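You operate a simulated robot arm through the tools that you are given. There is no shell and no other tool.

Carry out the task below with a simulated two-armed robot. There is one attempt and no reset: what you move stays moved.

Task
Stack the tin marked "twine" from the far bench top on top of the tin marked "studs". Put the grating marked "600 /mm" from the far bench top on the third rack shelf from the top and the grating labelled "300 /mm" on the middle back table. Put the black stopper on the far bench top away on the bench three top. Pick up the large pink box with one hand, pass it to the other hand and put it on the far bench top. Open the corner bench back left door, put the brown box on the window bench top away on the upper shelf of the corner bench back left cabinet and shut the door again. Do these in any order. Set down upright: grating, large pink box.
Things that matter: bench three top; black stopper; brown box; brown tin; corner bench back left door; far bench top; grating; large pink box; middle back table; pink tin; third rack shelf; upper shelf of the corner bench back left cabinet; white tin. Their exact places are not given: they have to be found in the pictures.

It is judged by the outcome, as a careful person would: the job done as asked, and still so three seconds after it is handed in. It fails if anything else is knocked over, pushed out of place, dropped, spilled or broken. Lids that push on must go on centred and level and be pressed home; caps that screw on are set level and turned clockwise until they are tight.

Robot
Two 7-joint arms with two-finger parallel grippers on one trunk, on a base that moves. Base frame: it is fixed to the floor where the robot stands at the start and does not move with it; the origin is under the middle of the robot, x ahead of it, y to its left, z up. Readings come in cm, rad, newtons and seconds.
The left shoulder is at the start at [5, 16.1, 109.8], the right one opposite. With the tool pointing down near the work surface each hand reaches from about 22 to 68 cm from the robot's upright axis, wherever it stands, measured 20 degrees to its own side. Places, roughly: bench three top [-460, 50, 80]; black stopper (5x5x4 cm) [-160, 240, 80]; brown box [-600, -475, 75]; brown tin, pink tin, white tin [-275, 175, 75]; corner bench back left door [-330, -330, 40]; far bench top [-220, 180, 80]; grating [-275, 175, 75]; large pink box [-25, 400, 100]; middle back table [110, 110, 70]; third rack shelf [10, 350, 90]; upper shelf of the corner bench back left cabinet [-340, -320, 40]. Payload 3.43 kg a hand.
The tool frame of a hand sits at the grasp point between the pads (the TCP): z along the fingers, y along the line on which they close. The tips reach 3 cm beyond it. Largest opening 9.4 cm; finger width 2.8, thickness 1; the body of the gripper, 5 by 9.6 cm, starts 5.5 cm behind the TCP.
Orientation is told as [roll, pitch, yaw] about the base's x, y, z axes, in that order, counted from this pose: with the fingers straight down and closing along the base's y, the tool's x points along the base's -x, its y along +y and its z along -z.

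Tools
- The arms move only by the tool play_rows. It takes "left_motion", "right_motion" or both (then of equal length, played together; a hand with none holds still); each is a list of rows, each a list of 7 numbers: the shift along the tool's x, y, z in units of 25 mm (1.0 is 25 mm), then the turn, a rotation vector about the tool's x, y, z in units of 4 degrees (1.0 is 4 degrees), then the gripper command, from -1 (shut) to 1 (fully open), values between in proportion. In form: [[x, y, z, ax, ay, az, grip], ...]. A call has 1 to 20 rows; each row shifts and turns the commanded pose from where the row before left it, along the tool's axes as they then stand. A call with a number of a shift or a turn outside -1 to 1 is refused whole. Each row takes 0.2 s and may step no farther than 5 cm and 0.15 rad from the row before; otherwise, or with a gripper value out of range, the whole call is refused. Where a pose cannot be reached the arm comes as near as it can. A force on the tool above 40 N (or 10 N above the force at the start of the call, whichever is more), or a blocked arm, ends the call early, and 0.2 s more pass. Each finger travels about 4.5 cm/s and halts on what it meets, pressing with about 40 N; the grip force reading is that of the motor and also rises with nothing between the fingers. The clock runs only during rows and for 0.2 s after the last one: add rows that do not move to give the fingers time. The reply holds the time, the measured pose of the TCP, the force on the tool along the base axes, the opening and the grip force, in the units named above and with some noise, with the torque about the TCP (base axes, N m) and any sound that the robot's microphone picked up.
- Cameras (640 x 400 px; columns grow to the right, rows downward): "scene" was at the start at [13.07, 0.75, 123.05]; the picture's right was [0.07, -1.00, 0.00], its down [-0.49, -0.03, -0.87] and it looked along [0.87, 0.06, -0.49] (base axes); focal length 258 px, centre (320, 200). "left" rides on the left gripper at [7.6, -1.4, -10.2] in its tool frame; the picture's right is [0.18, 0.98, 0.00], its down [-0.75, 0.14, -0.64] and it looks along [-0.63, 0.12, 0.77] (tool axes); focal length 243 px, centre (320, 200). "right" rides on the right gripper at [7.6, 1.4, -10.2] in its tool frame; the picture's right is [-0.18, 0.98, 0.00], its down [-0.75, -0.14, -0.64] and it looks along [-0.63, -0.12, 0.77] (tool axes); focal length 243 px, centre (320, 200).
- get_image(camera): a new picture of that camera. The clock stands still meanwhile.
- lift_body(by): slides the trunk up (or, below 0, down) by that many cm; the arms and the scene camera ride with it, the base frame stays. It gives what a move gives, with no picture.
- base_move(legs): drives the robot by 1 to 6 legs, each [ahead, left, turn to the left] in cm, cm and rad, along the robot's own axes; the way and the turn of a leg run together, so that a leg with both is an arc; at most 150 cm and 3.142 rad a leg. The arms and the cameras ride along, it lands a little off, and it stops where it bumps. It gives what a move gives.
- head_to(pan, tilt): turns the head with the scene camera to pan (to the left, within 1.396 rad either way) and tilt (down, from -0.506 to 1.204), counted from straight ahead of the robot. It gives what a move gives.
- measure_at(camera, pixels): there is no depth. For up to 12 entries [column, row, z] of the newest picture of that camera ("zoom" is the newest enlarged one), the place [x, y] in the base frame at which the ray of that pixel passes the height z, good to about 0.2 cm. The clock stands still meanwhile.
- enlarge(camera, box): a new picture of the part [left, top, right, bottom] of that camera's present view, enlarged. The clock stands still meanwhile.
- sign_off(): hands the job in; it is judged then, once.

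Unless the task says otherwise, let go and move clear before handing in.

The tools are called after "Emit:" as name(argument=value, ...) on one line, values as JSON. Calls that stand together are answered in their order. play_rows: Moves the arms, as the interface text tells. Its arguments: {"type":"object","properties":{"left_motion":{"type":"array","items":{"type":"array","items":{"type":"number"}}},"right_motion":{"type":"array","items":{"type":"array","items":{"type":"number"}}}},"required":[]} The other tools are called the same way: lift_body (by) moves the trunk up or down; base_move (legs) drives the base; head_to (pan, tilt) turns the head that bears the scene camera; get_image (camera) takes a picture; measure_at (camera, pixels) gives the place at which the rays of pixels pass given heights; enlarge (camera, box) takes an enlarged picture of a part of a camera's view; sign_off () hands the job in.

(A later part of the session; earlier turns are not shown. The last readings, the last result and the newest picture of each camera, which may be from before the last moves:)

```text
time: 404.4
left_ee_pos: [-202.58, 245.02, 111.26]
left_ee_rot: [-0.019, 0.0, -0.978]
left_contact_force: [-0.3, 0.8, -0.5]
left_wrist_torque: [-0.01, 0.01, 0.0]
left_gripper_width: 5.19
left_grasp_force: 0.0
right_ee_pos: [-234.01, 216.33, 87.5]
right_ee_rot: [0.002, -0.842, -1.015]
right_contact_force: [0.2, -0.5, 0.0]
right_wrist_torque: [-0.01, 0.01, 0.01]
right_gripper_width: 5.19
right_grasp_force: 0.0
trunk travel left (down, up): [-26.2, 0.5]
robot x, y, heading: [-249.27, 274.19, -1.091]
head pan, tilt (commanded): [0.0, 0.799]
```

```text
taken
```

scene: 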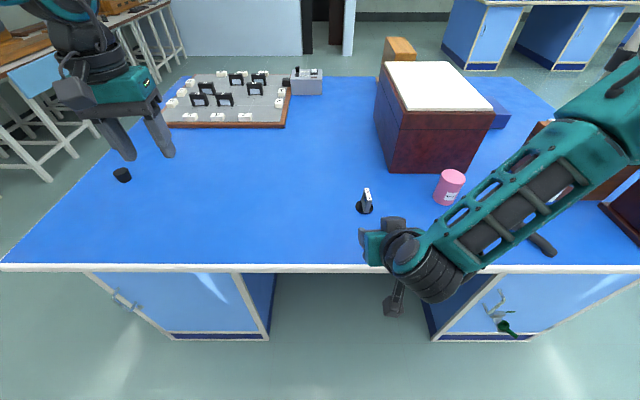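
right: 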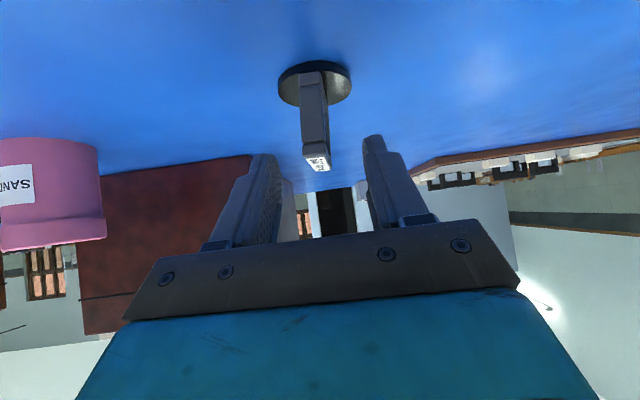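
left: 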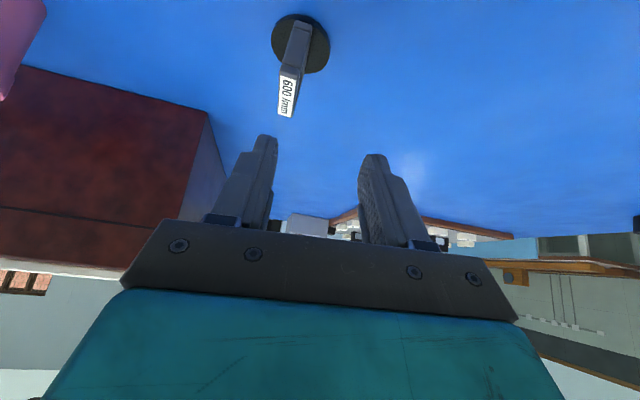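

Last 3.2 cm, then closing.

Emit:
play_rows(right_motion=[[0, 0, 0.64, 0, 0, 0, 0.1], [0, 0, 0.64, 0, 0, 0, 0.1], [0, 0, 0, 0, 0, 0, 0.1], [0, 0, 0, 0, 0, 0, -0.2], [0, 0, 0, 0, 0, 0, -0.5], [0, 0, 0, 0, 0, 0, -1], [0, 0, 0, 0, 0, 0, -1], [0, 0, 0, 0, 0, 0, -1], [0, 0, 0, 0, 0, 0, -1]])

Emit:
get_image(camera="right")

```text
time: 406.4
left_ee_pos: [-202.63, 244.97, 111.17]
left_ee_rot: [-0.018, 0.004, -0.979]
left_contact_force: [-0.6, -0.1, 1.0]
left_wrist_torque: [0.0, 0.02, -0.01]
left_gripper_width: 5.15
left_grasp_force: 0.0
right_ee_pos: [-232.73, 214.49, 85.32]
right_ee_rot: [0.002, -0.843, -1.014]
right_contact_force: [-0.1, 0.2, 0.2]
right_wrist_torque: [0.03, 0.0, -0.01]
right_gripper_width: 1.73
right_grasp_force: 40.0
trunk travel left (down, up): [-26.2, 0.5]
robot x, y, heading: [-249.09, 274.23, -1.093]
head pan, tilt (commanded): [0.0, 0.799]
```

```text
taken
```

right: 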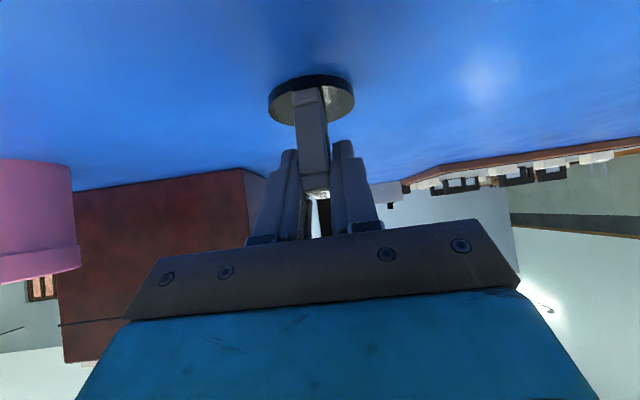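

Held. Lifting straight up 15 cm.

Emit:
play_rows(right_motion=[[-0.37, 0, -0.33, 0, 0, 0, -1], [-0.747, 0, -0.665, 0, 0, 0, -1], [-0.747, 0, -0.665, 0, 0, 0, -1], [-0.747, 0, -0.665, 0, 0, 0, -1], [-0.747, 0, -0.665, 0, 0, 0, -1], [-0.747, 0, -0.665, 0, 0, 0, -1], [-0.747, 0, -0.665, 0, 0, 0, -1], [0, 0, 0, 0, 0, 0, -1]])

Emit:
get_image(camera="right")

Emit:
base_move(legs=[[-32, 0, 0], [0, 145, 0]])

```text
time: 408.2
left_ee_pos: [-202.6, 244.95, 111.18]
left_ee_rot: [-0.018, 0.003, -0.98]
left_contact_force: [0.0, 0.1, 0.0]
left_wrist_torque: [0.03, 0.01, -0.01]
left_gripper_width: 5.15
left_grasp_force: 0.1
right_ee_pos: [-232.56, 214.48, 101.8]
right_ee_rot: [0.001, -0.842, -1.015]
right_contact_force: [-0.8, -1.0, -1.0]
right_wrist_torque: [0.01, 0.01, 0.01]
right_gripper_width: 1.73
right_grasp_force: 40.1
trunk travel left (down, up): [-26.2, 0.5]
robot x, y, heading: [-249.45, 273.89, -1.089]
head pan, tilt (commanded): [0.0, 0.799]
```

```text
taken
```

right: 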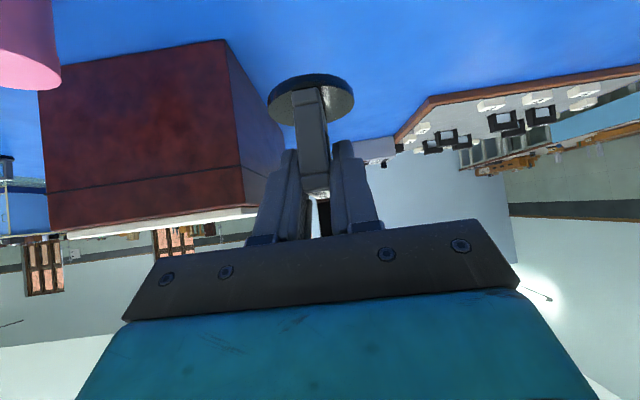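

```text
time: 423.0
left_ee_pos: [-87.18, 335.86, 111.14]
left_ee_rot: [-0.02, 0.003, -1.034]
left_contact_force: [-0.4, -0.8, -0.3]
left_wrist_torque: [-0.02, 0.02, -0.02]
left_gripper_width: 5.18
left_grasp_force: 0.0
right_ee_pos: [-118.72, 306.82, 101.58]
right_ee_rot: [0.003, -0.842, -1.067]
right_contact_force: [0.3, 0.6, -1.6]
right_wrist_torque: [-0.02, 0.02, 0.01]
right_gripper_width: 1.73
right_grasp_force: 40.1
trunk travel left (down, up): [-26.2, 0.5]
robot x, y, heading: [-132.48, 367.35, -1.146]
head pan, tilt (commanded): [0.0, 0.799]
```

Holding the 600. Turning to face the rack and moving opposite the gap between PADS and WEIGHTS.

Emit:
base_move(legs=[[0, 0, 1.619], [0, -83, 0]])

Emit:
head_to(pan=0.0, tilt=0.4)

Emit:
get_image(camera="scene")

Emit:
get_image(camera="right")

```text
time: 434.6
left_ee_pos: [-64.67, 338.46, 111.2]
left_ee_rot: [-0.019, 0.003, 0.573]
left_contact_force: [-0.3, -0.1, -0.4]
left_wrist_torque: [0.0, -0.01, 0.03]
left_gripper_width: 5.16
left_grasp_force: 0.0
right_ee_pos: [-34.58, 307.81, 101.72]
right_ee_rot: [0.001, -0.841, 0.539]
right_contact_force: [-0.8, 0.3, -1.7]
right_wrist_torque: [-0.03, 0.04, 0.0]
right_gripper_width: 1.74
right_grasp_force: 39.7
trunk travel left (down, up): [-26.2, 0.5]
robot x, y, heading: [-94.37, 292.51, 0.458]
head pan, tilt (commanded): [0.0, 0.799]
```

```text
time: 435.5
left_ee_pos: [-64.61, 338.39, 111.25]
left_ee_rot: [-0.02, 0.003, 0.573]
left_contact_force: [0.7, 0.3, -0.1]
left_wrist_torque: [0.02, -0.02, 0.02]
left_gripper_width: 5.16
left_grasp_force: 0.1
right_ee_pos: [-34.7, 307.87, 101.61]
right_ee_rot: [0.0, -0.843, 0.539]
right_contact_force: [-1.0, -0.5, -1.4]
right_wrist_torque: [-0.03, 0.01, -0.02]
right_gripper_width: 1.75
right_grasp_force: 40.1
trunk travel left (down, up): [-26.2, 0.5]
robot x, y, heading: [-94.51, 292.13, 0.459]
head pan, tilt (commanded): [0.0, 0.4]
```

```text
taken
```

scene: 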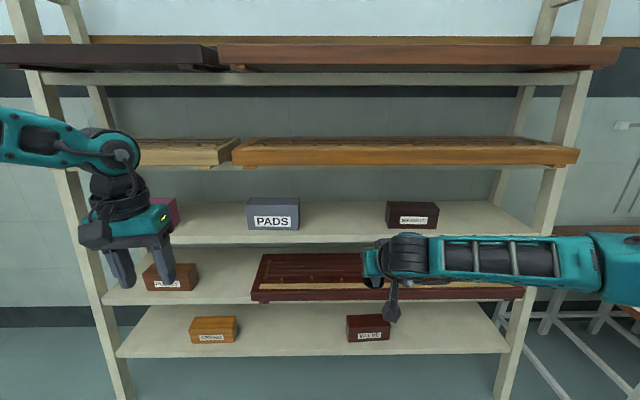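

```text
taken
```

right: 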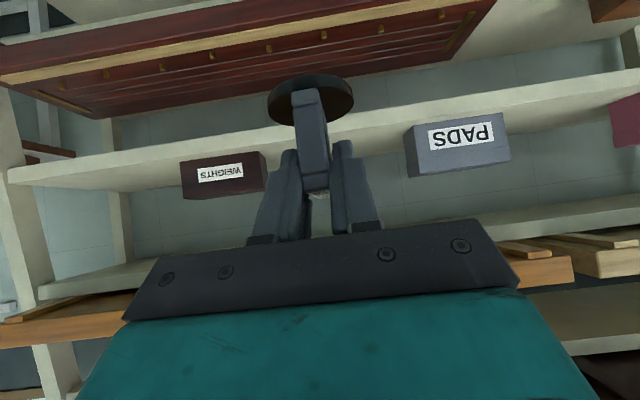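

The gap between PADS and WEIGHTS on the third shelf is free. Triangulating the shelf height with box corners from both cameras.

Emit:
enlarge(camera="scene", box=[220, 130, 460, 270])

Emit:
enlarge(camera="right", box=[160, 80, 540, 240])

```text
2.67 times, centred on (340, 200) of scene
```

zoom: 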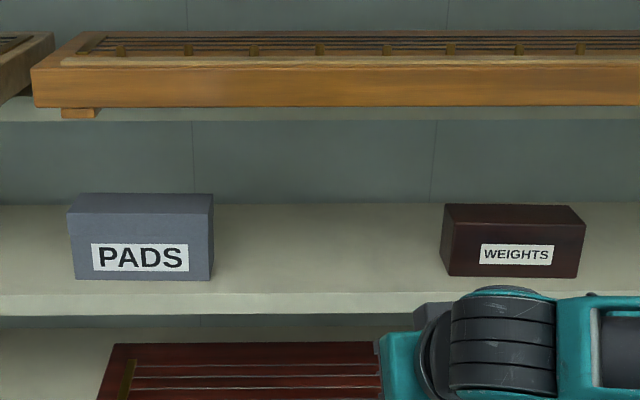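

```text
1.68 times, centred on (350, 160) of right
```

zoom: 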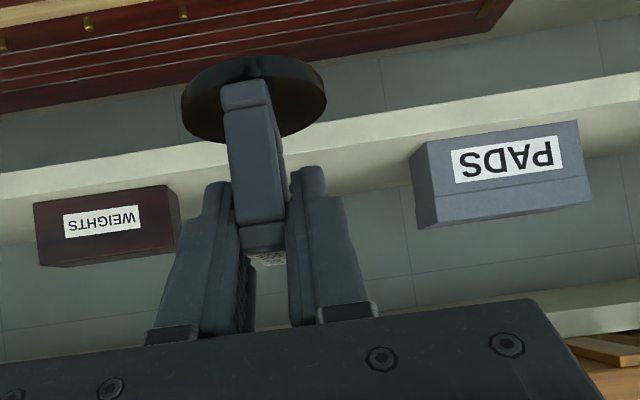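

Emit:
measure_at(camera="scene", pixels=[[298.8, 230, 84], [298.8, 230, 86], [298.8, 230, 88], [298.8, 230, 90], [387.6, 228.1, 86], [387.6, 228.1, 88], [248.6, 229.6, 86], [340, 236.3, 86], [340, 236.3, 88], [340, 243, 86]])

Emit:
measure_at(camera="right", pixels=[[412.5, 126.1, 84], [412.5, 126.1, 86], [412.5, 126.1, 88], [412.5, 126.1, 90], [257.7, 151.7, 86], [257.7, 151.7, 88], [503.6, 112.4, 86], [503.6, 112.4, 88]])

```text
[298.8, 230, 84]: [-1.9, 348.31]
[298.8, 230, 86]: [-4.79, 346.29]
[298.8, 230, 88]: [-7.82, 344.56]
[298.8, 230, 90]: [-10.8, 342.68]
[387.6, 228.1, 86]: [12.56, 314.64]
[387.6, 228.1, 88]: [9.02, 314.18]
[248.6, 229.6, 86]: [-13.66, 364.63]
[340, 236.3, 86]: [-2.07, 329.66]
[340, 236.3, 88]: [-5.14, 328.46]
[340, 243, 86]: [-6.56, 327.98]
```

```text
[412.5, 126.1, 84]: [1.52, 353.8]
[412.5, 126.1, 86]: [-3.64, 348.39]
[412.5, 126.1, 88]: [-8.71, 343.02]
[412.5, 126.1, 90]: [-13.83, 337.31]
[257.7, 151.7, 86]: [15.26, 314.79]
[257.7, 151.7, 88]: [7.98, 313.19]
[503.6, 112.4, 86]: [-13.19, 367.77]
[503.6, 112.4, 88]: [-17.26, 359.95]
```

Emit:
measure_at(camera="scene", pixels=[[340, 170.8, 108], [340, 170.8, 110], [340, 170.8, 112], [340, 170.8, 114], [340, 77, 145], [340, 77, 140], [322, 293, 60], [322, 293, 62]])

Emit:
measure_at(camera="right", pixels=[[600, 214, 108], [600, 214, 110], [600, 214, 112], [600, 214, 114], [100, 279, 110], [100, 279, 112], [100, 279, 114]])

```text
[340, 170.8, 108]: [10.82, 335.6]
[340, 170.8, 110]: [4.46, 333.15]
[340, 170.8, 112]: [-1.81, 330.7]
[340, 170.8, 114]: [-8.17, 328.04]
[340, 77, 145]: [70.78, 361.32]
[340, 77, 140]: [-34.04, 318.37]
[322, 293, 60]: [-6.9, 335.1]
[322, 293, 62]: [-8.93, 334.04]
```

```text
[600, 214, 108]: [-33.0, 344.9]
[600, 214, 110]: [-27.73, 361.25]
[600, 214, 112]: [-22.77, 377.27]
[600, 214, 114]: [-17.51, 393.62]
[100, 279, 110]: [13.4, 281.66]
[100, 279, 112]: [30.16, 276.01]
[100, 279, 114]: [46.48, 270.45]
```

Third shelf top ≈87.2 cm, front edge at u≈345; second shelf's underside ≈112. I'll lower the hand a bit and drive in toward the gap.

Emit:
play_rows(right_motion=[[0.707, 0, 0.63, 0, 0, 0, -1], [0.707, 0, 0.63, 0, 0, 0, -1], [0.6, 0, 0.535, 0, 0, 0, -1], [0, 0, 0, 0, 0, 0, -1]])

Emit:
base_move(legs=[[30, 0, 0.014]])

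Emit:
get_image(camera="scene")

Emit:
get_image(camera="right")

```text
time: 436.5
left_ee_pos: [-64.63, 338.4, 111.14]
left_ee_rot: [-0.019, 0.001, 0.572]
left_contact_force: [0.0, 0.0, 0.0]
left_wrist_torque: [0.03, -0.01, 0.04]
left_gripper_width: 5.16
left_grasp_force: 0.0
right_ee_pos: [-34.71, 307.83, 94.95]
right_ee_rot: [0.001, -0.842, 0.536]
right_contact_force: [0.5, -0.1, -1.3]
right_wrist_torque: [0.0, 0.02, -0.01]
right_gripper_width: 1.73
right_grasp_force: 40.0
trunk travel left (down, up): [-26.2, 0.5]
robot x, y, heading: [-94.6, 292.08, 0.462]
head pan, tilt (commanded): [0.0, 0.4]
```

```text
time: 438.6
left_ee_pos: [-38.17, 352.73, 111.16]
left_ee_rot: [-0.02, 0.002, 0.591]
left_contact_force: [-0.2, 0.1, -0.3]
left_wrist_torque: [-0.05, 0.03, 0.03]
left_gripper_width: 5.17
left_grasp_force: 0.0
right_ee_pos: [-7.65, 322.57, 94.95]
right_ee_rot: [0.001, -0.842, 0.556]
right_contact_force: [-0.2, -0.5, -1.1]
right_wrist_torque: [-0.03, 0.06, -0.01]
right_gripper_width: 1.74
right_grasp_force: 40.6
trunk travel left (down, up): [-26.2, 0.5]
robot x, y, heading: [-67.62, 306.46, 0.479]
head pan, tilt (commanded): [0.0, 0.4]
```

```text
taken
```

scene: 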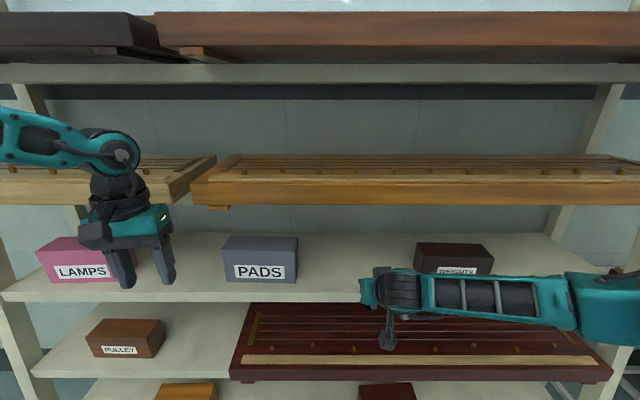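

```text
taken
```

right: 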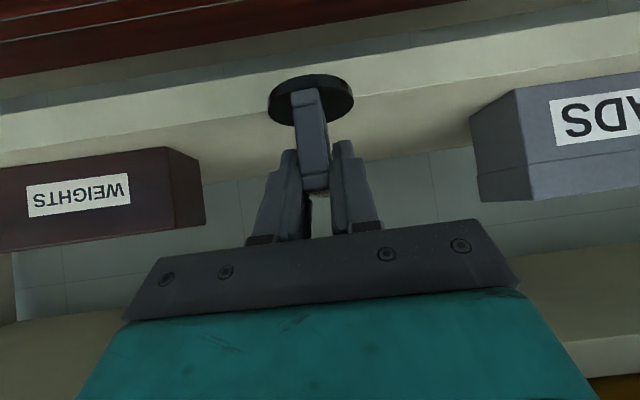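

Retracting the left hand first so it doesn't near the second shelf, and checking how far the second shelf's beams protrude.

Emit:
play_rows(left_motion=[[1, 0, 0, 0, 0, 0, 0.1], [1, 0, 0, 0, 0, 0, 0.1], [1, 0, 0, 0, 0, 0, 0.1], [1, 0, 0, 0, 0, 0, 0.1], [1, 0, 0, 0, 0, 0, 0.1]])

Emit:
measure_at(camera="scene", pixels=[[300, 207, 113], [300, 207, 115], [300, 180, 120], [300, 180, 122], [300, 286, 87.2], [340, 278, 87.2], [294, 283, 87.2], [415, 275, 87.2]])

```text
time: 439.8
left_ee_pos: [-48.74, 345.68, 111.19]
left_ee_rot: [-0.019, 0.003, 0.589]
left_contact_force: [0.1, 0.2, 0.5]
left_wrist_torque: [0.0, -0.03, 0.05]
left_gripper_width: 5.18
left_grasp_force: 0.1
right_ee_pos: [-7.78, 322.83, 95.06]
right_ee_rot: [0.001, -0.844, 0.554]
right_contact_force: [-0.1, -0.4, -0.6]
right_wrist_torque: [-0.01, 0.02, -0.02]
right_gripper_width: 1.73
right_grasp_force: 40.1
trunk travel left (down, up): [-26.2, 0.5]
robot x, y, heading: [-67.5, 306.15, 0.478]
head pan, tilt (commanded): [0.0, 0.4]
```

```text
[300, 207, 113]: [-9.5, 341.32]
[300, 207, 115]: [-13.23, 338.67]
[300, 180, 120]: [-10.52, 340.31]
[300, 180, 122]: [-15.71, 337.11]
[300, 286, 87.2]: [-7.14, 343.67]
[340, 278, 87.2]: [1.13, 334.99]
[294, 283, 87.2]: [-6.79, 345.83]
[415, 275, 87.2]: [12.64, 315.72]
```

Beams' fronts are at u≈344.5, z≥113 – the wrist stays below/in front. Driving in 8 cm.

Emit:
base_move(legs=[[8, 1, 0]])

Emit:
get_image(camera="right")

Emit:
get_image(camera="scene")

```text
time: 440.8
left_ee_pos: [-42.17, 350.16, 111.23]
left_ee_rot: [-0.021, 0.003, 0.591]
left_contact_force: [-0.4, -0.3, 0.0]
left_wrist_torque: [0.02, 0.0, 0.04]
left_gripper_width: 5.17
left_grasp_force: 0.1
right_ee_pos: [-1.16, 327.09, 94.88]
right_ee_rot: [0.003, -0.841, 0.555]
right_contact_force: [1.3, 0.2, -1.3]
right_wrist_torque: [0.0, -0.01, -0.03]
right_gripper_width: 1.7
right_grasp_force: 40.3
trunk travel left (down, up): [-26.2, 0.5]
robot x, y, heading: [-60.61, 310.41, 0.472]
head pan, tilt (commanded): [0.0, 0.4]
```

```text
taken
```

right: 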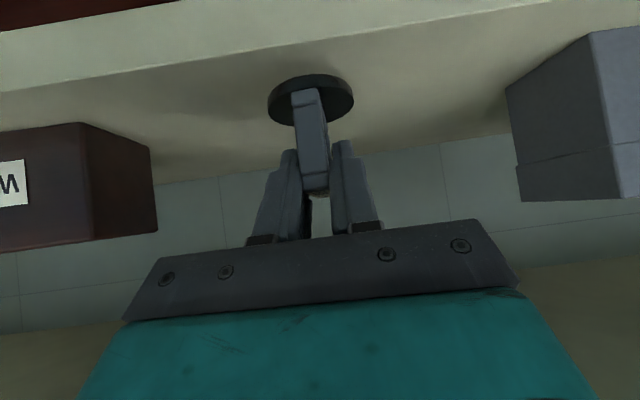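

```text
taken
```

scene: 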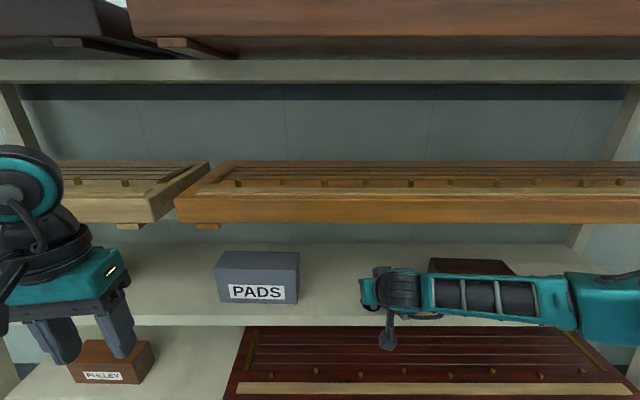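

Disc is over the shelf's front strip. Another 5 cm in.

Emit:
base_move(legs=[[5, 0, 0]])

Emit:
get_image(camera="right")

```text
time: 441.8
left_ee_pos: [-37.67, 352.47, 111.11]
left_ee_rot: [-0.02, 0.003, 0.588]
left_contact_force: [0.1, 0.4, 0.3]
left_wrist_torque: [0.0, 0.02, 0.01]
left_gripper_width: 5.17
left_grasp_force: 0.0
right_ee_pos: [3.26, 329.31, 94.83]
right_ee_rot: [0.002, -0.842, 0.556]
right_contact_force: [1.1, -0.2, -1.2]
right_wrist_torque: [0.0, 0.01, 0.0]
right_gripper_width: 1.73
right_grasp_force: 40.2
trunk travel left (down, up): [-26.2, 0.5]
robot x, y, heading: [-56.58, 312.57, 0.471]
head pan, tilt (commanded): [0.0, 0.4]
```

```text
taken
```

right: 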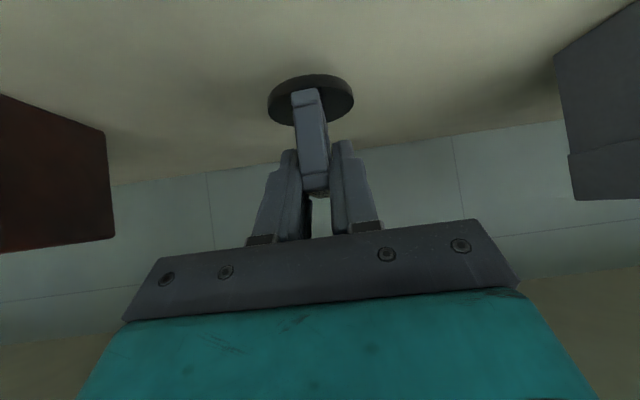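

In place over the shelf, clear of both boxes. Lowering gently.

Emit:
play_rows(right_motion=[[0.25, 0, 0.225, 0, 0, 0, -1], [0.25, 0, 0.225, 0, 0, 0, -1], [0, 0, 0, 0, 0, 0, -1]])

Emit:
play_rows(right_motion=[[0.045, 0, 0.04, 0, 0, 0, -1], [0.045, 0, 0.04, 0, 0, 0, -1]])

```text
time: 442.6
left_ee_pos: [-37.75, 352.46, 111.1]
left_ee_rot: [-0.018, 0.003, 0.588]
left_contact_force: [-0.1, 0.9, 0.4]
left_wrist_torque: [0.0, -0.01, -0.01]
left_gripper_width: 5.14
left_grasp_force: 0.0
right_ee_pos: [3.21, 329.3, 93.22]
right_ee_rot: [0.003, -0.843, 0.554]
right_contact_force: [-0.7, 0.1, -0.8]
right_wrist_torque: [0.0, 0.0, 0.0]
right_gripper_width: 1.74
right_grasp_force: 39.7
trunk travel left (down, up): [-26.2, 0.5]
robot x, y, heading: [-56.22, 312.81, 0.479]
head pan, tilt (commanded): [0.0, 0.4]
```

```text
time: 443.1
left_ee_pos: [-37.66, 352.4, 111.18]
left_ee_rot: [-0.019, 0.001, 0.588]
left_contact_force: [-0.2, 0.2, 0.3]
left_wrist_torque: [0.03, 0.01, -0.01]
left_gripper_width: 5.16
left_grasp_force: 0.0
right_ee_pos: [3.22, 329.37, 93.02]
right_ee_rot: [0.001, -0.843, 0.553]
right_contact_force: [0.2, -0.3, -1.2]
right_wrist_torque: [0.01, 0.0, -0.05]
right_gripper_width: 1.75
right_grasp_force: 39.8
trunk travel left (down, up): [-26.2, 0.5]
robot x, y, heading: [-56.35, 312.72, 0.475]
head pan, tilt (commanded): [0.0, 0.4]
```

Emit:
play_rows(right_motion=[[0.045, 0, 0.04, 0, 0, 0, -1], [0.045, 0, 0.04, 0, 0, 0, -1]])

Emit:
play_rows(right_motion=[[0.045, 0, 0.04, 0, 0, 0, -1]])

```text
time: 443.8
left_ee_pos: [-37.76, 352.41, 111.2]
left_ee_rot: [-0.019, 0.001, 0.587]
left_contact_force: [0.7, -0.3, 0.2]
left_wrist_torque: [-0.02, 0.03, 0.0]
left_gripper_width: 5.16
left_grasp_force: 0.1
right_ee_pos: [3.28, 329.26, 92.69]
right_ee_rot: [0.001, -0.843, 0.554]
right_contact_force: [0.0, 0.0, -1.0]
right_wrist_torque: [-0.05, 0.04, 0.01]
right_gripper_width: 1.7
right_grasp_force: 40.0
trunk travel left (down, up): [-26.2, 0.5]
robot x, y, heading: [-56.11, 312.54, 0.476]
head pan, tilt (commanded): [0.0, 0.4]
```

```text
time: 444.1
left_ee_pos: [-37.67, 352.38, 111.23]
left_ee_rot: [-0.02, 0.001, 0.587]
left_contact_force: [0.0, 0.4, 0.0]
left_wrist_torque: [-0.04, 0.05, 0.0]
left_gripper_width: 5.16
left_grasp_force: 0.1
right_ee_pos: [3.06, 329.26, 92.53]
right_ee_rot: [0.003, -0.84, 0.555]
right_contact_force: [-0.4, -0.2, -1.0]
right_wrist_torque: [-0.02, 0.0, -0.07]
right_gripper_width: 1.76
right_grasp_force: 40.0
trunk travel left (down, up): [-26.2, 0.5]
robot x, y, heading: [-56.25, 313.06, 0.476]
head pan, tilt (commanded): [0.0, 0.4]
```

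No contact yet at 92.5; continuing in 1-2 mm steps.

Emit:
play_rows(right_motion=[[0.045, 0, 0.04, 0, 0, 0, -1]])

Emit:
play_rows(right_motion=[[0.045, 0, 0.04, 0, 0, 0, -1]])

Emit:
play_rows(right_motion=[[0.045, 0, 0.04, 0, 0, 0, -1]])

```text
time: 444.6
left_ee_pos: [-37.76, 352.34, 111.22]
left_ee_rot: [-0.019, 0.001, 0.587]
left_contact_force: [0.3, 0.3, -0.2]
left_wrist_torque: [-0.02, 0.01, 0.02]
left_gripper_width: 5.18
left_grasp_force: 0.2
right_ee_pos: [3.25, 329.29, 92.34]
right_ee_rot: [0.001, -0.842, 0.554]
right_contact_force: [0.1, -0.5, 0.7]
right_wrist_torque: [-0.05, -0.02, 0.02]
right_gripper_width: 1.71
right_grasp_force: 40.3
trunk travel left (down, up): [-26.2, 0.5]
robot x, y, heading: [-56.34, 312.77, 0.481]
head pan, tilt (commanded): [0.0, 0.4]
```

```text
time: 444.9
left_ee_pos: [-37.74, 352.49, 111.26]
left_ee_rot: [-0.018, 0.002, 0.588]
left_contact_force: [-0.9, 0.6, -0.1]
left_wrist_torque: [0.02, -0.02, -0.05]
left_gripper_width: 5.19
left_grasp_force: 0.1
right_ee_pos: [3.23, 329.33, 92.41]
right_ee_rot: [0.0, -0.845, 0.553]
right_contact_force: [-2.5, -2.3, 5.0]
right_wrist_torque: [-0.12, 0.02, -0.02]
right_gripper_width: 1.74
right_grasp_force: 40.1
trunk travel left (down, up): [-26.2, 0.5]
robot x, y, heading: [-56.55, 312.97, 0.478]
head pan, tilt (commanded): [0.0, 0.4]
```

```text
time: 445.4
left_ee_pos: [-37.89, 352.35, 111.26]
left_ee_rot: [-0.019, 0.002, 0.588]
left_contact_force: [-0.1, -0.6, 0.1]
left_wrist_torque: [0.04, 0.04, 0.0]
left_gripper_width: 5.18
left_grasp_force: 0.0
right_ee_pos: [3.1, 329.19, 92.34]
right_ee_rot: [0.0, -0.848, 0.552]
right_contact_force: [-1.0, -3.1, 11.2]
right_wrist_torque: [-0.07, -0.03, -0.01]
right_gripper_width: 1.74
right_grasp_force: 40.2
trunk travel left (down, up): [-26.2, 0.5]
robot x, y, heading: [-56.23, 312.88, 0.474]
head pan, tilt (commanded): [0.0, 0.4]
```

Contact at 92.3 (11 N). Easing, opening, checking.

Emit:
play_rows(right_motion=[[-0.03, 0, -0.027, 0, 0, 0, -1], [0, 0, 0, 0, 0, 0, -0.55], [0, 0, 0, 0, 0, 0, -0.35], [0, 0, 0, 0, 0, 0, -0.1], [0, 0, 0, 0, 0, 0, 0.1], [0, 0, 0, 0, 0, 0, 0.1], [0, 0, 0, 0, 0, 0, 0.1]])

Emit:
get_image(camera="right")

```text
time: 446.9
left_ee_pos: [-37.73, 352.32, 111.22]
left_ee_rot: [-0.019, 0.001, 0.588]
left_contact_force: [0.9, 0.2, -0.3]
left_wrist_torque: [0.0, -0.03, 0.0]
left_gripper_width: 5.18
left_grasp_force: 0.0
right_ee_pos: [3.11, 329.3, 92.18]
right_ee_rot: [0.001, -0.843, 0.556]
right_contact_force: [0.6, -0.3, -0.6]
right_wrist_torque: [0.0, -0.05, 0.0]
right_gripper_width: 5.16
right_grasp_force: 0.0
trunk travel left (down, up): [-26.2, 0.5]
robot x, y, heading: [-56.51, 312.69, 0.475]
head pan, tilt (commanded): [0.0, 0.4]
```

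```text
taken
```

right: 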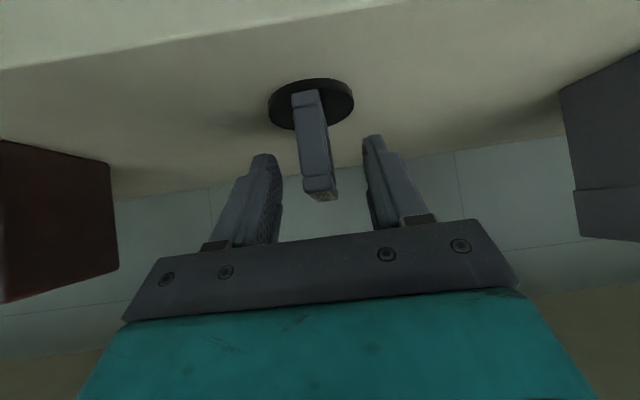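

The grating stands on the third shelf. Retracting and backing away, then verifying.

Emit:
play_rows(right_motion=[[0, 0, -0.5, 0, 0, 0, 0.1], [0, 0, -0.9, 0, 0, 0, 0.1], [0, 0, -0.9, 0, 0, 0, 0.1], [0, 0, -0.9, 0, 0, 0, 0.1], [0, 0, -0.5, 0, 0, 0, 0.1]])

Emit:
base_move(legs=[[-30, 0, 0]])

Emit:
get_image(camera="scene")

Emit:
get_image(camera="right")

```text
time: 448.1
left_ee_pos: [-37.77, 352.4, 111.24]
left_ee_rot: [-0.021, 0.002, 0.589]
left_contact_force: [0.3, 0.5, -0.7]
left_wrist_torque: [0.0, 0.01, -0.03]
left_gripper_width: 5.19
left_grasp_force: 0.0
right_ee_pos: [-2.59, 325.58, 98.29]
right_ee_rot: [0.002, -0.844, 0.556]
right_contact_force: [0.5, -0.4, -0.7]
right_wrist_torque: [-0.01, 0.01, 0.0]
right_gripper_width: 5.18
right_grasp_force: 0.1
trunk travel left (down, up): [-26.2, 0.5]
robot x, y, heading: [-56.26, 312.37, 0.478]
head pan, tilt (commanded): [0.0, 0.4]
```

```text
time: 450.2
left_ee_pos: [-64.04, 339.01, 111.19]
left_ee_rot: [-0.019, 0.002, 0.596]
left_contact_force: [0.4, 0.0, 0.5]
left_wrist_torque: [-0.01, -0.03, 0.01]
left_gripper_width: 5.16
left_grasp_force: 0.1
right_ee_pos: [-28.78, 312.67, 98.34]
right_ee_rot: [0.001, -0.844, 0.562]
right_contact_force: [-0.5, 0.3, 0.0]
right_wrist_torque: [0.01, 0.02, 0.0]
right_gripper_width: 5.17
right_grasp_force: 0.0
trunk travel left (down, up): [-26.2, 0.5]
robot x, y, heading: [-82.14, 299.19, 0.482]
head pan, tilt (commanded): [0.0, 0.4]
```

```text
taken
```

scene: 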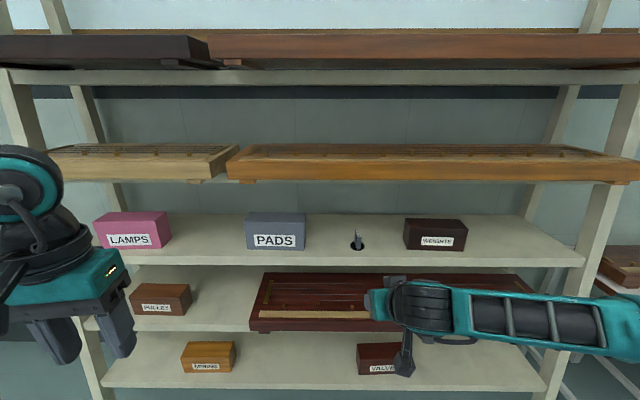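

```text
taken
```

right: 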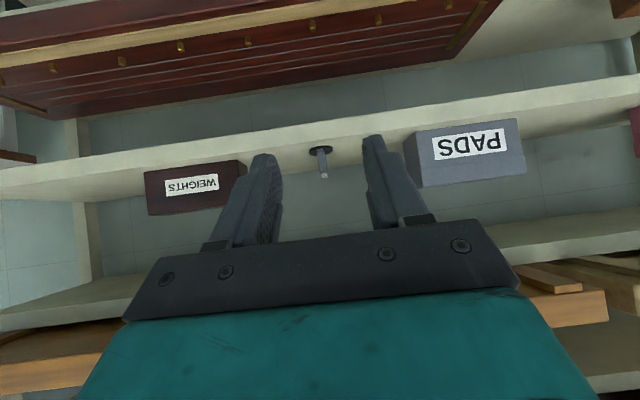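

The 600 /mm grating stands upright on the third shelf at (357,240). Next the pink LAMPS box: zooming to measure it.

Emit:
base_move(legs=[[0, 45, 0]])

Emit:
head_to(pan=0.15, tilt=0.45)

Emit:
get_image(camera="scene")

Emit:
get_image(camera="right")

```text
time: 454.6
left_ee_pos: [-84.68, 378.68, 111.17]
left_ee_rot: [-0.021, 0.001, 0.597]
left_contact_force: [-1.0, -0.3, 0.5]
left_wrist_torque: [0.0, 0.0, -0.03]
left_gripper_width: 5.16
left_grasp_force: 0.2
right_ee_pos: [-49.47, 352.23, 98.31]
right_ee_rot: [0.001, -0.844, 0.561]
right_contact_force: [-0.4, -1.1, -0.8]
right_wrist_torque: [-0.02, -0.01, 0.01]
right_gripper_width: 5.17
right_grasp_force: 0.0
trunk travel left (down, up): [-26.2, 0.5]
robot x, y, heading: [-103.3, 339.03, 0.483]
head pan, tilt (commanded): [0.0, 0.4]
```

```text
time: 455.3
left_ee_pos: [-84.8, 378.69, 111.2]
left_ee_rot: [-0.019, 0.002, 0.596]
left_contact_force: [1.1, -0.1, 0.2]
left_wrist_torque: [0.01, 0.01, -0.02]
left_gripper_width: 5.19
left_grasp_force: 0.0
right_ee_pos: [-49.38, 352.15, 98.27]
right_ee_rot: [0.001, -0.842, 0.561]
right_contact_force: [-0.8, -0.5, 0.5]
right_wrist_torque: [0.0, 0.01, -0.02]
right_gripper_width: 5.17
right_grasp_force: 0.1
trunk travel left (down, up): [-26.2, 0.5]
robot x, y, heading: [-103.23, 338.96, 0.483]
head pan, tilt (commanded): [0.15, 0.45]
```

```text
taken
```

scene: 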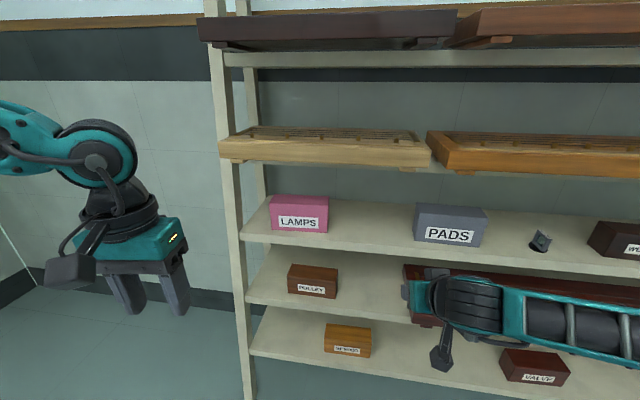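

```text
taken
```

right: 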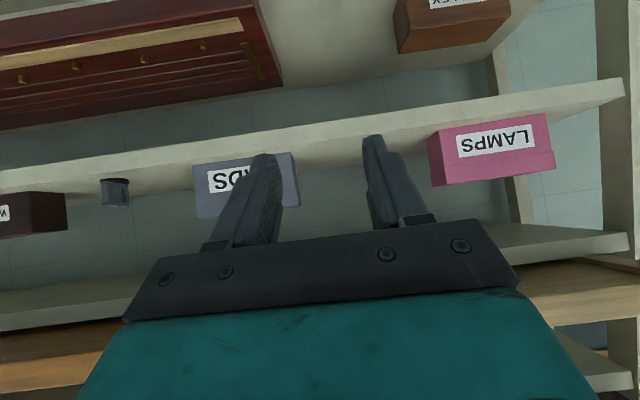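

Emit:
enlarge(camera="scene", box=[240, 170, 380, 260])

Emit:
enlarge(camera="right", box=[400, 70, 640, 220])

```text
4.44 times, centred on (310, 215) of scene
```

zoom: 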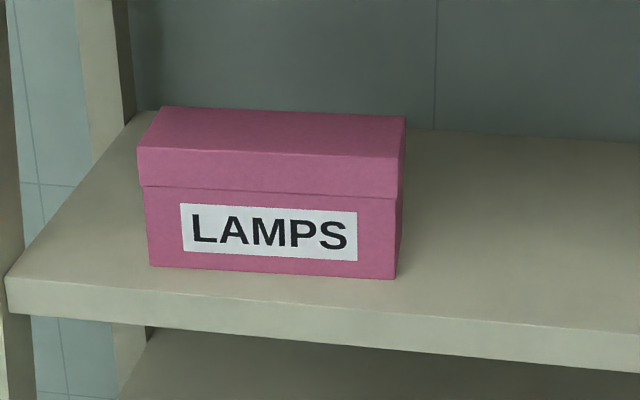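

```text
2.67 times, centred on (520, 145) of right
```

zoom: 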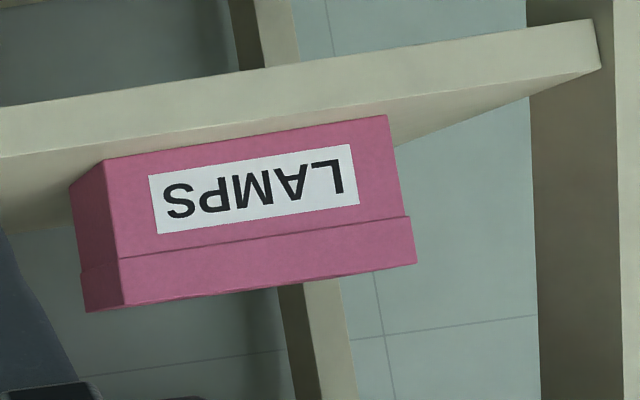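

Emit:
measure_at(camera="zoom", pixels=[[120, 155, 97], [75, 190, 87]])

Emit:
enlarge(camera="scene", box=[240, 170, 380, 260])

Emit:
measure_at(camera="zoom", pixels=[[150, 266, 87.05], [397, 278, 87.05], [143, 188, 94], [137, 148, 96], [137, 148, 97], [137, 148, 98], [403, 158, 97], [403, 158, 98], [163, 106, 97], [163, 106, 98], [405, 117, 97], [405, 117, 98]])

```text
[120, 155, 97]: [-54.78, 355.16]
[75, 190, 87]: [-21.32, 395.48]
```

```text
4.44 times, centred on (310, 215) of scene
```

zoom: 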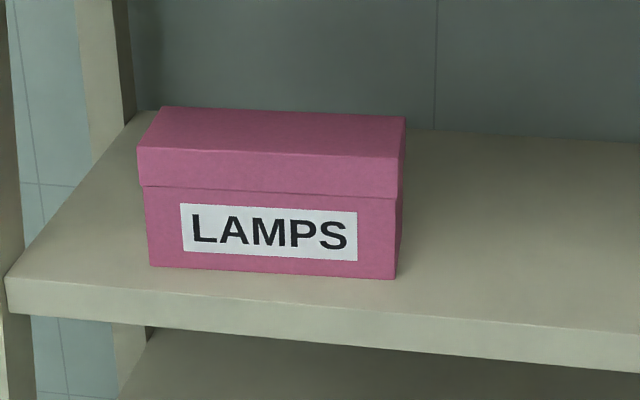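

```text
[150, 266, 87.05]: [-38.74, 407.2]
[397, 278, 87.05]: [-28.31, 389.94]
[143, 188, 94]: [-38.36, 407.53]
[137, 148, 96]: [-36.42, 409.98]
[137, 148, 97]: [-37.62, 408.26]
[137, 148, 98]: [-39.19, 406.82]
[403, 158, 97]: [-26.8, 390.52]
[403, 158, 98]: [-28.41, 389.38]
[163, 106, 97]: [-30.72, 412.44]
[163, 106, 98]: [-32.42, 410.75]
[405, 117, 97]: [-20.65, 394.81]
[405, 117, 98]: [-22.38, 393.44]
```

The box is about 20.2 × 7.6 × 10.6 cm (long side along the rack), so it must be gripped across its 7.6 cm depth. The open left end of the rack may be the best access; I'll go and look from there.

Emit:
base_move(legs=[[0, 110, 0], [0, 0, -1.58], [0, 60, 0]])

Emit:
head_to(pan=0.15, tilt=0.4)

Emit:
get_image(camera="scene")

```text
time: 474.5
left_ee_pos: [-58.4, 442.55, 111.25]
left_ee_rot: [-0.02, 0.003, -1.016]
left_contact_force: [0.3, -0.1, -0.7]
left_wrist_torque: [0.01, -0.01, -0.02]
left_gripper_width: 5.19
left_grasp_force: 0.1
right_ee_pos: [-86.19, 408.41, 98.26]
right_ee_rot: [0.003, -0.843, -1.048]
right_contact_force: [-0.3, 0.1, -0.5]
right_wrist_torque: [0.0, 0.0, 0.01]
right_gripper_width: 5.19
right_grasp_force: 0.0
trunk travel left (down, up): [-26.2, 0.5]
robot x, y, heading: [-97.73, 462.79, -1.129]
head pan, tilt (commanded): [0.15, 0.45]
```

```text
time: 475.2
left_ee_pos: [-58.43, 442.69, 111.25]
left_ee_rot: [-0.02, 0.001, -1.016]
left_contact_force: [-1.1, -0.5, 1.0]
left_wrist_torque: [0.0, 0.03, -0.01]
left_gripper_width: 5.18
left_grasp_force: 0.1
right_ee_pos: [-86.48, 408.35, 98.26]
right_ee_rot: [0.001, -0.844, -1.049]
right_contact_force: [-0.3, 0.8, -0.3]
right_wrist_torque: [0.01, 0.0, 0.0]
right_gripper_width: 5.19
right_grasp_force: 0.1
trunk travel left (down, up): [-26.2, 0.5]
robot x, y, heading: [-97.58, 462.41, -1.13]
head pan, tilt (commanded): [0.15, 0.4]
```

```text
taken
```

scene: 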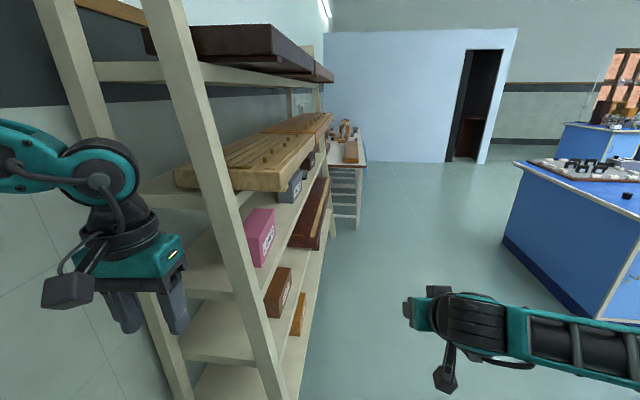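

From the left end I see the A-frame: front leg crossing (230,240), rear leg (150,280), pink box at (260,238). Zooming to measure the opening.

Emit:
enlarge(camera="scene", box=[120, 150, 340, 310])

Emit:
get_image(camera="left")

Emit:
get_image(camera="right")

```text
2.50 times, centred on (230, 230) of scene
```

zoom: 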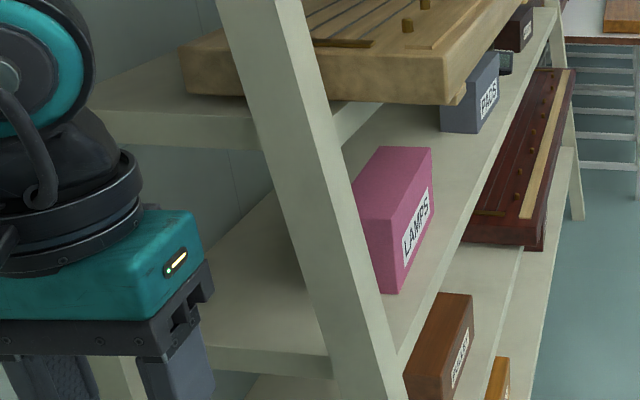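

```text
taken
```

left: 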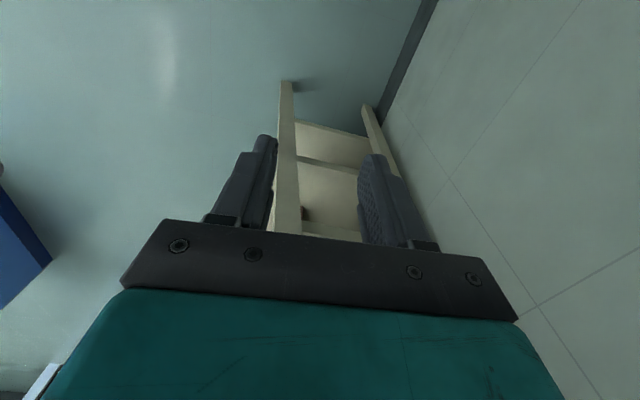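

```text
taken
```

right: 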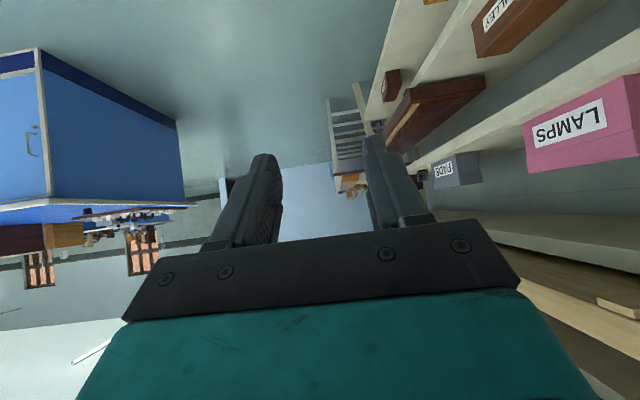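

Emit:
measure_at(camera="zoom", pixels=[[310, 270, 80], [310, 270, 100], [372, 270, 80], [372, 270, 100], [330, 340, 75], [330, 340, 95], [395, 340, 75], [395, 340, 95], [335, 362, 75], [335, 362, 90]])

Emit:
measure_at(camera="left", pixels=[[298, 165, 87], [358, 172, 87], [300, 224, 87], [300, 224, 110], [298, 165, 60], [358, 172, 60], [380, 150, 87], [298, 125, 60]])

```text
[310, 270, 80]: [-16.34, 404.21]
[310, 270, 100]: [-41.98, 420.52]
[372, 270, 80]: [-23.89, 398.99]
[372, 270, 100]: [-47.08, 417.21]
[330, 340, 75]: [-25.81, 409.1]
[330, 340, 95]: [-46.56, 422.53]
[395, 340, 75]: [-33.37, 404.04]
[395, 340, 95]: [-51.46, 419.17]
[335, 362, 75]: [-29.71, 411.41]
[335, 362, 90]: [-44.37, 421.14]
```

```text
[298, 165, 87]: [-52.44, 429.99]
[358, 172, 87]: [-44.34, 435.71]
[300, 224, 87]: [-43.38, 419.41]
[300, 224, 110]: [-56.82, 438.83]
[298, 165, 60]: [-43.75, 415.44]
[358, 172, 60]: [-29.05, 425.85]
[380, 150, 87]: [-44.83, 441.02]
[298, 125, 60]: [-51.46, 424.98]
```

The front leg covers u 345-352 at the box's level, so the side opening is too tight. Instead I'll turn the box on the shelf by gently pushing its left end back, then grip it diagonally from the front right. Driving back to the front.

Emit:
base_move(legs=[[0, -62, 0], [0, 0, 1.603], [0, -68, 0]])

Emit:
play_rows(right_motion=[[0, 0, 0, 0, 0, 0, -0.3], [0, 0, 0, 0, 0, 0, -1], [0, 0, 0, 0, 0, 0, -1], [0, 0, 0, 0, 0, 0, -1], [0, 0, 0, 0, 0, 0, -1]])

Emit:
head_to(pan=0.0, tilt=0.45)

Emit:
get_image(camera="scene")

Emit:
get_image(camera="right")

```text
time: 491.0
left_ee_pos: [-103.53, 413.96, 111.24]
left_ee_rot: [-0.021, 0.002, 0.578]
left_contact_force: [0.2, -0.6, -0.5]
left_wrist_torque: [-0.04, -0.02, -0.01]
left_gripper_width: 5.2
left_grasp_force: 0.1
right_ee_pos: [-68.74, 386.88, 98.22]
right_ee_rot: [0.002, -0.843, 0.542]
right_contact_force: [0.6, -0.5, 0.0]
right_wrist_torque: [-0.02, 0.01, 0.02]
right_gripper_width: 5.18
right_grasp_force: 0.0
trunk travel left (down, up): [-26.2, 0.5]
robot x, y, heading: [-122.94, 374.67, 0.463]
head pan, tilt (commanded): [0.15, 0.4]
```

```text
time: 492.2
left_ee_pos: [-103.64, 414.03, 111.33]
left_ee_rot: [-0.02, 0.001, 0.578]
left_contact_force: [0.9, -0.2, -0.6]
left_wrist_torque: [0.02, 0.0, -0.02]
left_gripper_width: 5.14
left_grasp_force: 0.1
right_ee_pos: [-68.82, 386.79, 98.23]
right_ee_rot: [0.003, -0.843, 0.544]
right_contact_force: [-0.1, 0.0, -0.7]
right_wrist_torque: [-0.02, -0.01, 0.0]
right_gripper_width: 0.0
right_grasp_force: 32.4
trunk travel left (down, up): [-26.2, 0.5]
robot x, y, heading: [-122.31, 374.45, 0.465]
head pan, tilt (commanded): [0.15, 0.4]
```

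```text
time: 492.9
left_ee_pos: [-103.56, 414.0, 111.17]
left_ee_rot: [-0.021, 0.002, 0.578]
left_contact_force: [0.5, 0.0, -0.6]
left_wrist_torque: [-0.02, 0.01, 0.03]
left_gripper_width: 5.18
left_grasp_force: 0.1
right_ee_pos: [-68.81, 386.86, 98.24]
right_ee_rot: [0.002, -0.844, 0.543]
right_contact_force: [0.3, -0.3, 0.1]
right_wrist_torque: [-0.02, -0.02, -0.01]
right_gripper_width: 0.0
right_grasp_force: 32.9
trunk travel left (down, up): [-26.2, 0.5]
robot x, y, heading: [-122.67, 374.61, 0.466]
head pan, tilt (commanded): [0.0, 0.45]
```

```text
taken
```

scene: 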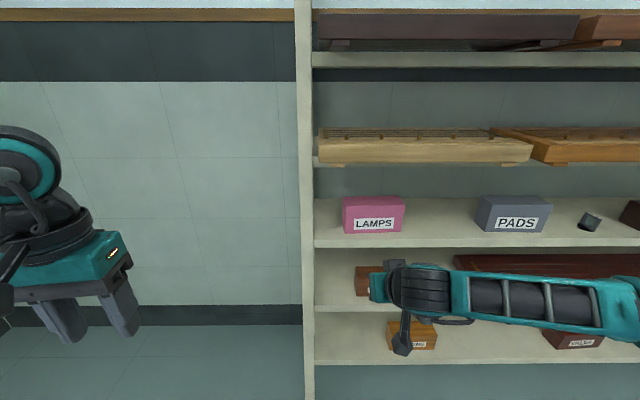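

```text
taken
```

right: 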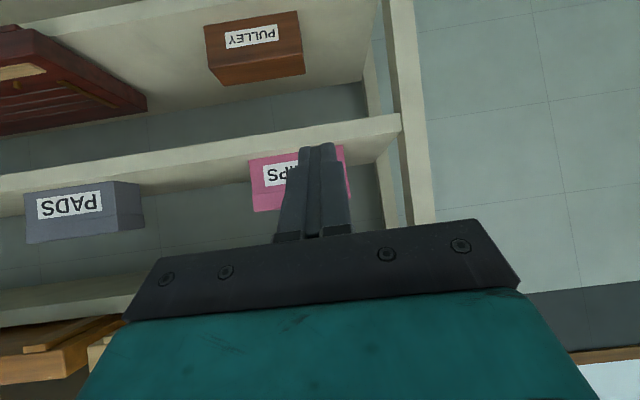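

Lowering the closed right fingers to push height and driving toward the box's left end.

Emit:
play_rows(right_motion=[[0.62, 0.3, 0.55, 0, 0, 0, -1], [0.62, 0.3, 0.55, 0, 0, 0, -1], [0.62, 0.2, 0.55, 0, 0, 0, -1], [0, 0, 0, 0, 0, 0, -1]])

Emit:
base_move(legs=[[30, 0, 0.008]])

Emit:
get_image(camera="scene")

Emit:
get_image(camera="right")

```text
time: 493.9
left_ee_pos: [-103.72, 413.83, 111.31]
left_ee_rot: [-0.021, 0.001, 0.577]
left_contact_force: [-0.1, 0.7, 0.1]
left_wrist_torque: [0.0, -0.04, -0.04]
left_gripper_width: 5.19
left_grasp_force: 0.1
right_ee_pos: [-69.7, 388.78, 91.96]
right_ee_rot: [0.002, -0.842, 0.543]
right_contact_force: [0.0, -0.3, 0.6]
right_wrist_torque: [0.0, -0.01, -0.01]
right_gripper_width: 0.0
right_grasp_force: 33.4
trunk travel left (down, up): [-26.2, 0.5]
robot x, y, heading: [-122.3, 374.31, 0.465]
head pan, tilt (commanded): [0.0, 0.45]
```

```text
time: 495.9
left_ee_pos: [-77.41, 427.62, 111.11]
left_ee_rot: [-0.02, 0.004, 0.586]
left_contact_force: [0.0, -0.1, -0.2]
left_wrist_torque: [-0.02, -0.01, 0.01]
left_gripper_width: 5.18
left_grasp_force: 0.1
right_ee_pos: [-43.32, 402.64, 92.02]
right_ee_rot: [0.001, -0.841, 0.553]
right_contact_force: [1.5, 0.4, -0.3]
right_wrist_torque: [-0.04, 0.0, -0.02]
right_gripper_width: 0.01
right_grasp_force: 33.1
trunk travel left (down, up): [-26.2, 0.5]
robot x, y, heading: [-96.24, 388.06, 0.474]
head pan, tilt (commanded): [0.0, 0.45]
```

```text
taken
```

scene: 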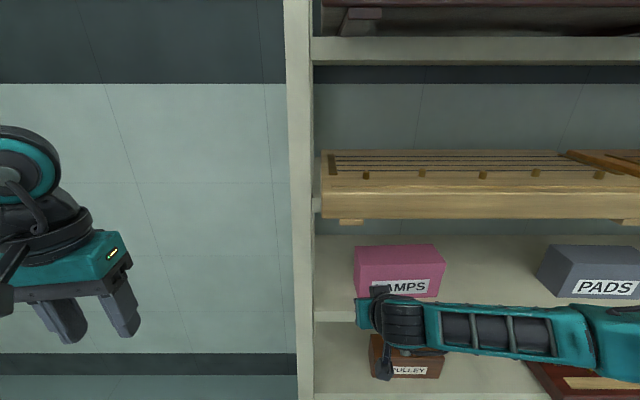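

```text
taken
```

right: 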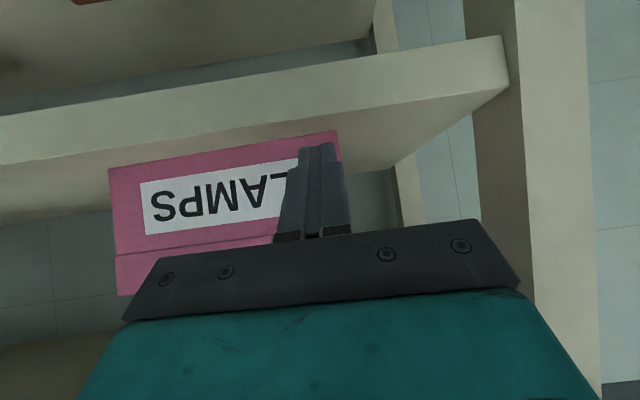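

Fingers are just in front of the box's left end. Pushing in small steps with the base.

Emit:
base_move(legs=[[8, 0, 0]])

Emit:
get_image(camera="right")

Emit:
get_image(camera="scene")

```text
time: 497.0
left_ee_pos: [-70.15, 431.47, 111.13]
left_ee_rot: [-0.02, 0.001, 0.587]
left_contact_force: [1.4, 0.3, 0.0]
left_wrist_torque: [0.01, 0.06, -0.02]
left_gripper_width: 5.16
left_grasp_force: 0.0
right_ee_pos: [-36.05, 406.54, 91.97]
right_ee_rot: [0.001, -0.842, 0.552]
right_contact_force: [0.5, -0.3, -0.3]
right_wrist_torque: [-0.02, -0.02, -0.05]
right_gripper_width: 0.0
right_grasp_force: 32.9
trunk travel left (down, up): [-26.2, 0.5]
robot x, y, heading: [-88.53, 391.92, 0.479]
head pan, tilt (commanded): [0.0, 0.45]
```

```text
taken
```

right: 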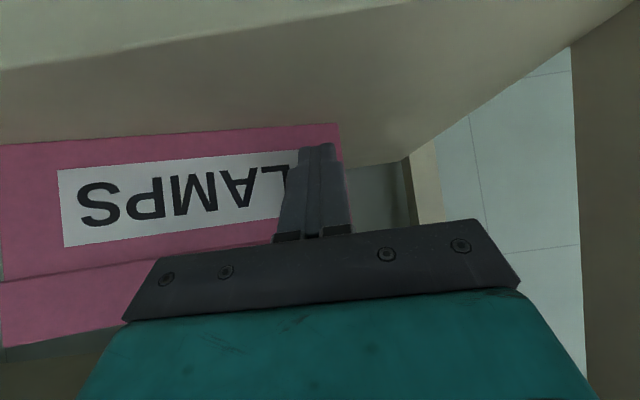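

```text
taken
```

scene: 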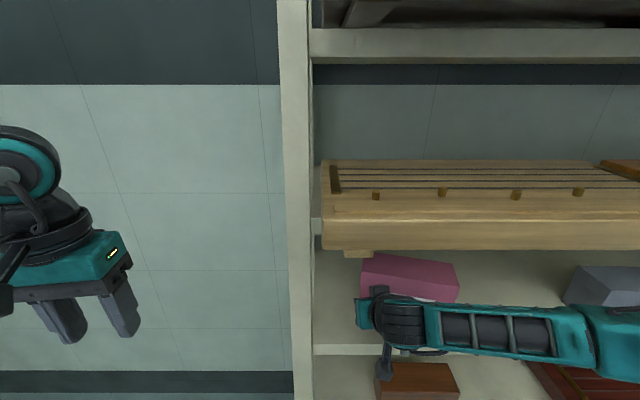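

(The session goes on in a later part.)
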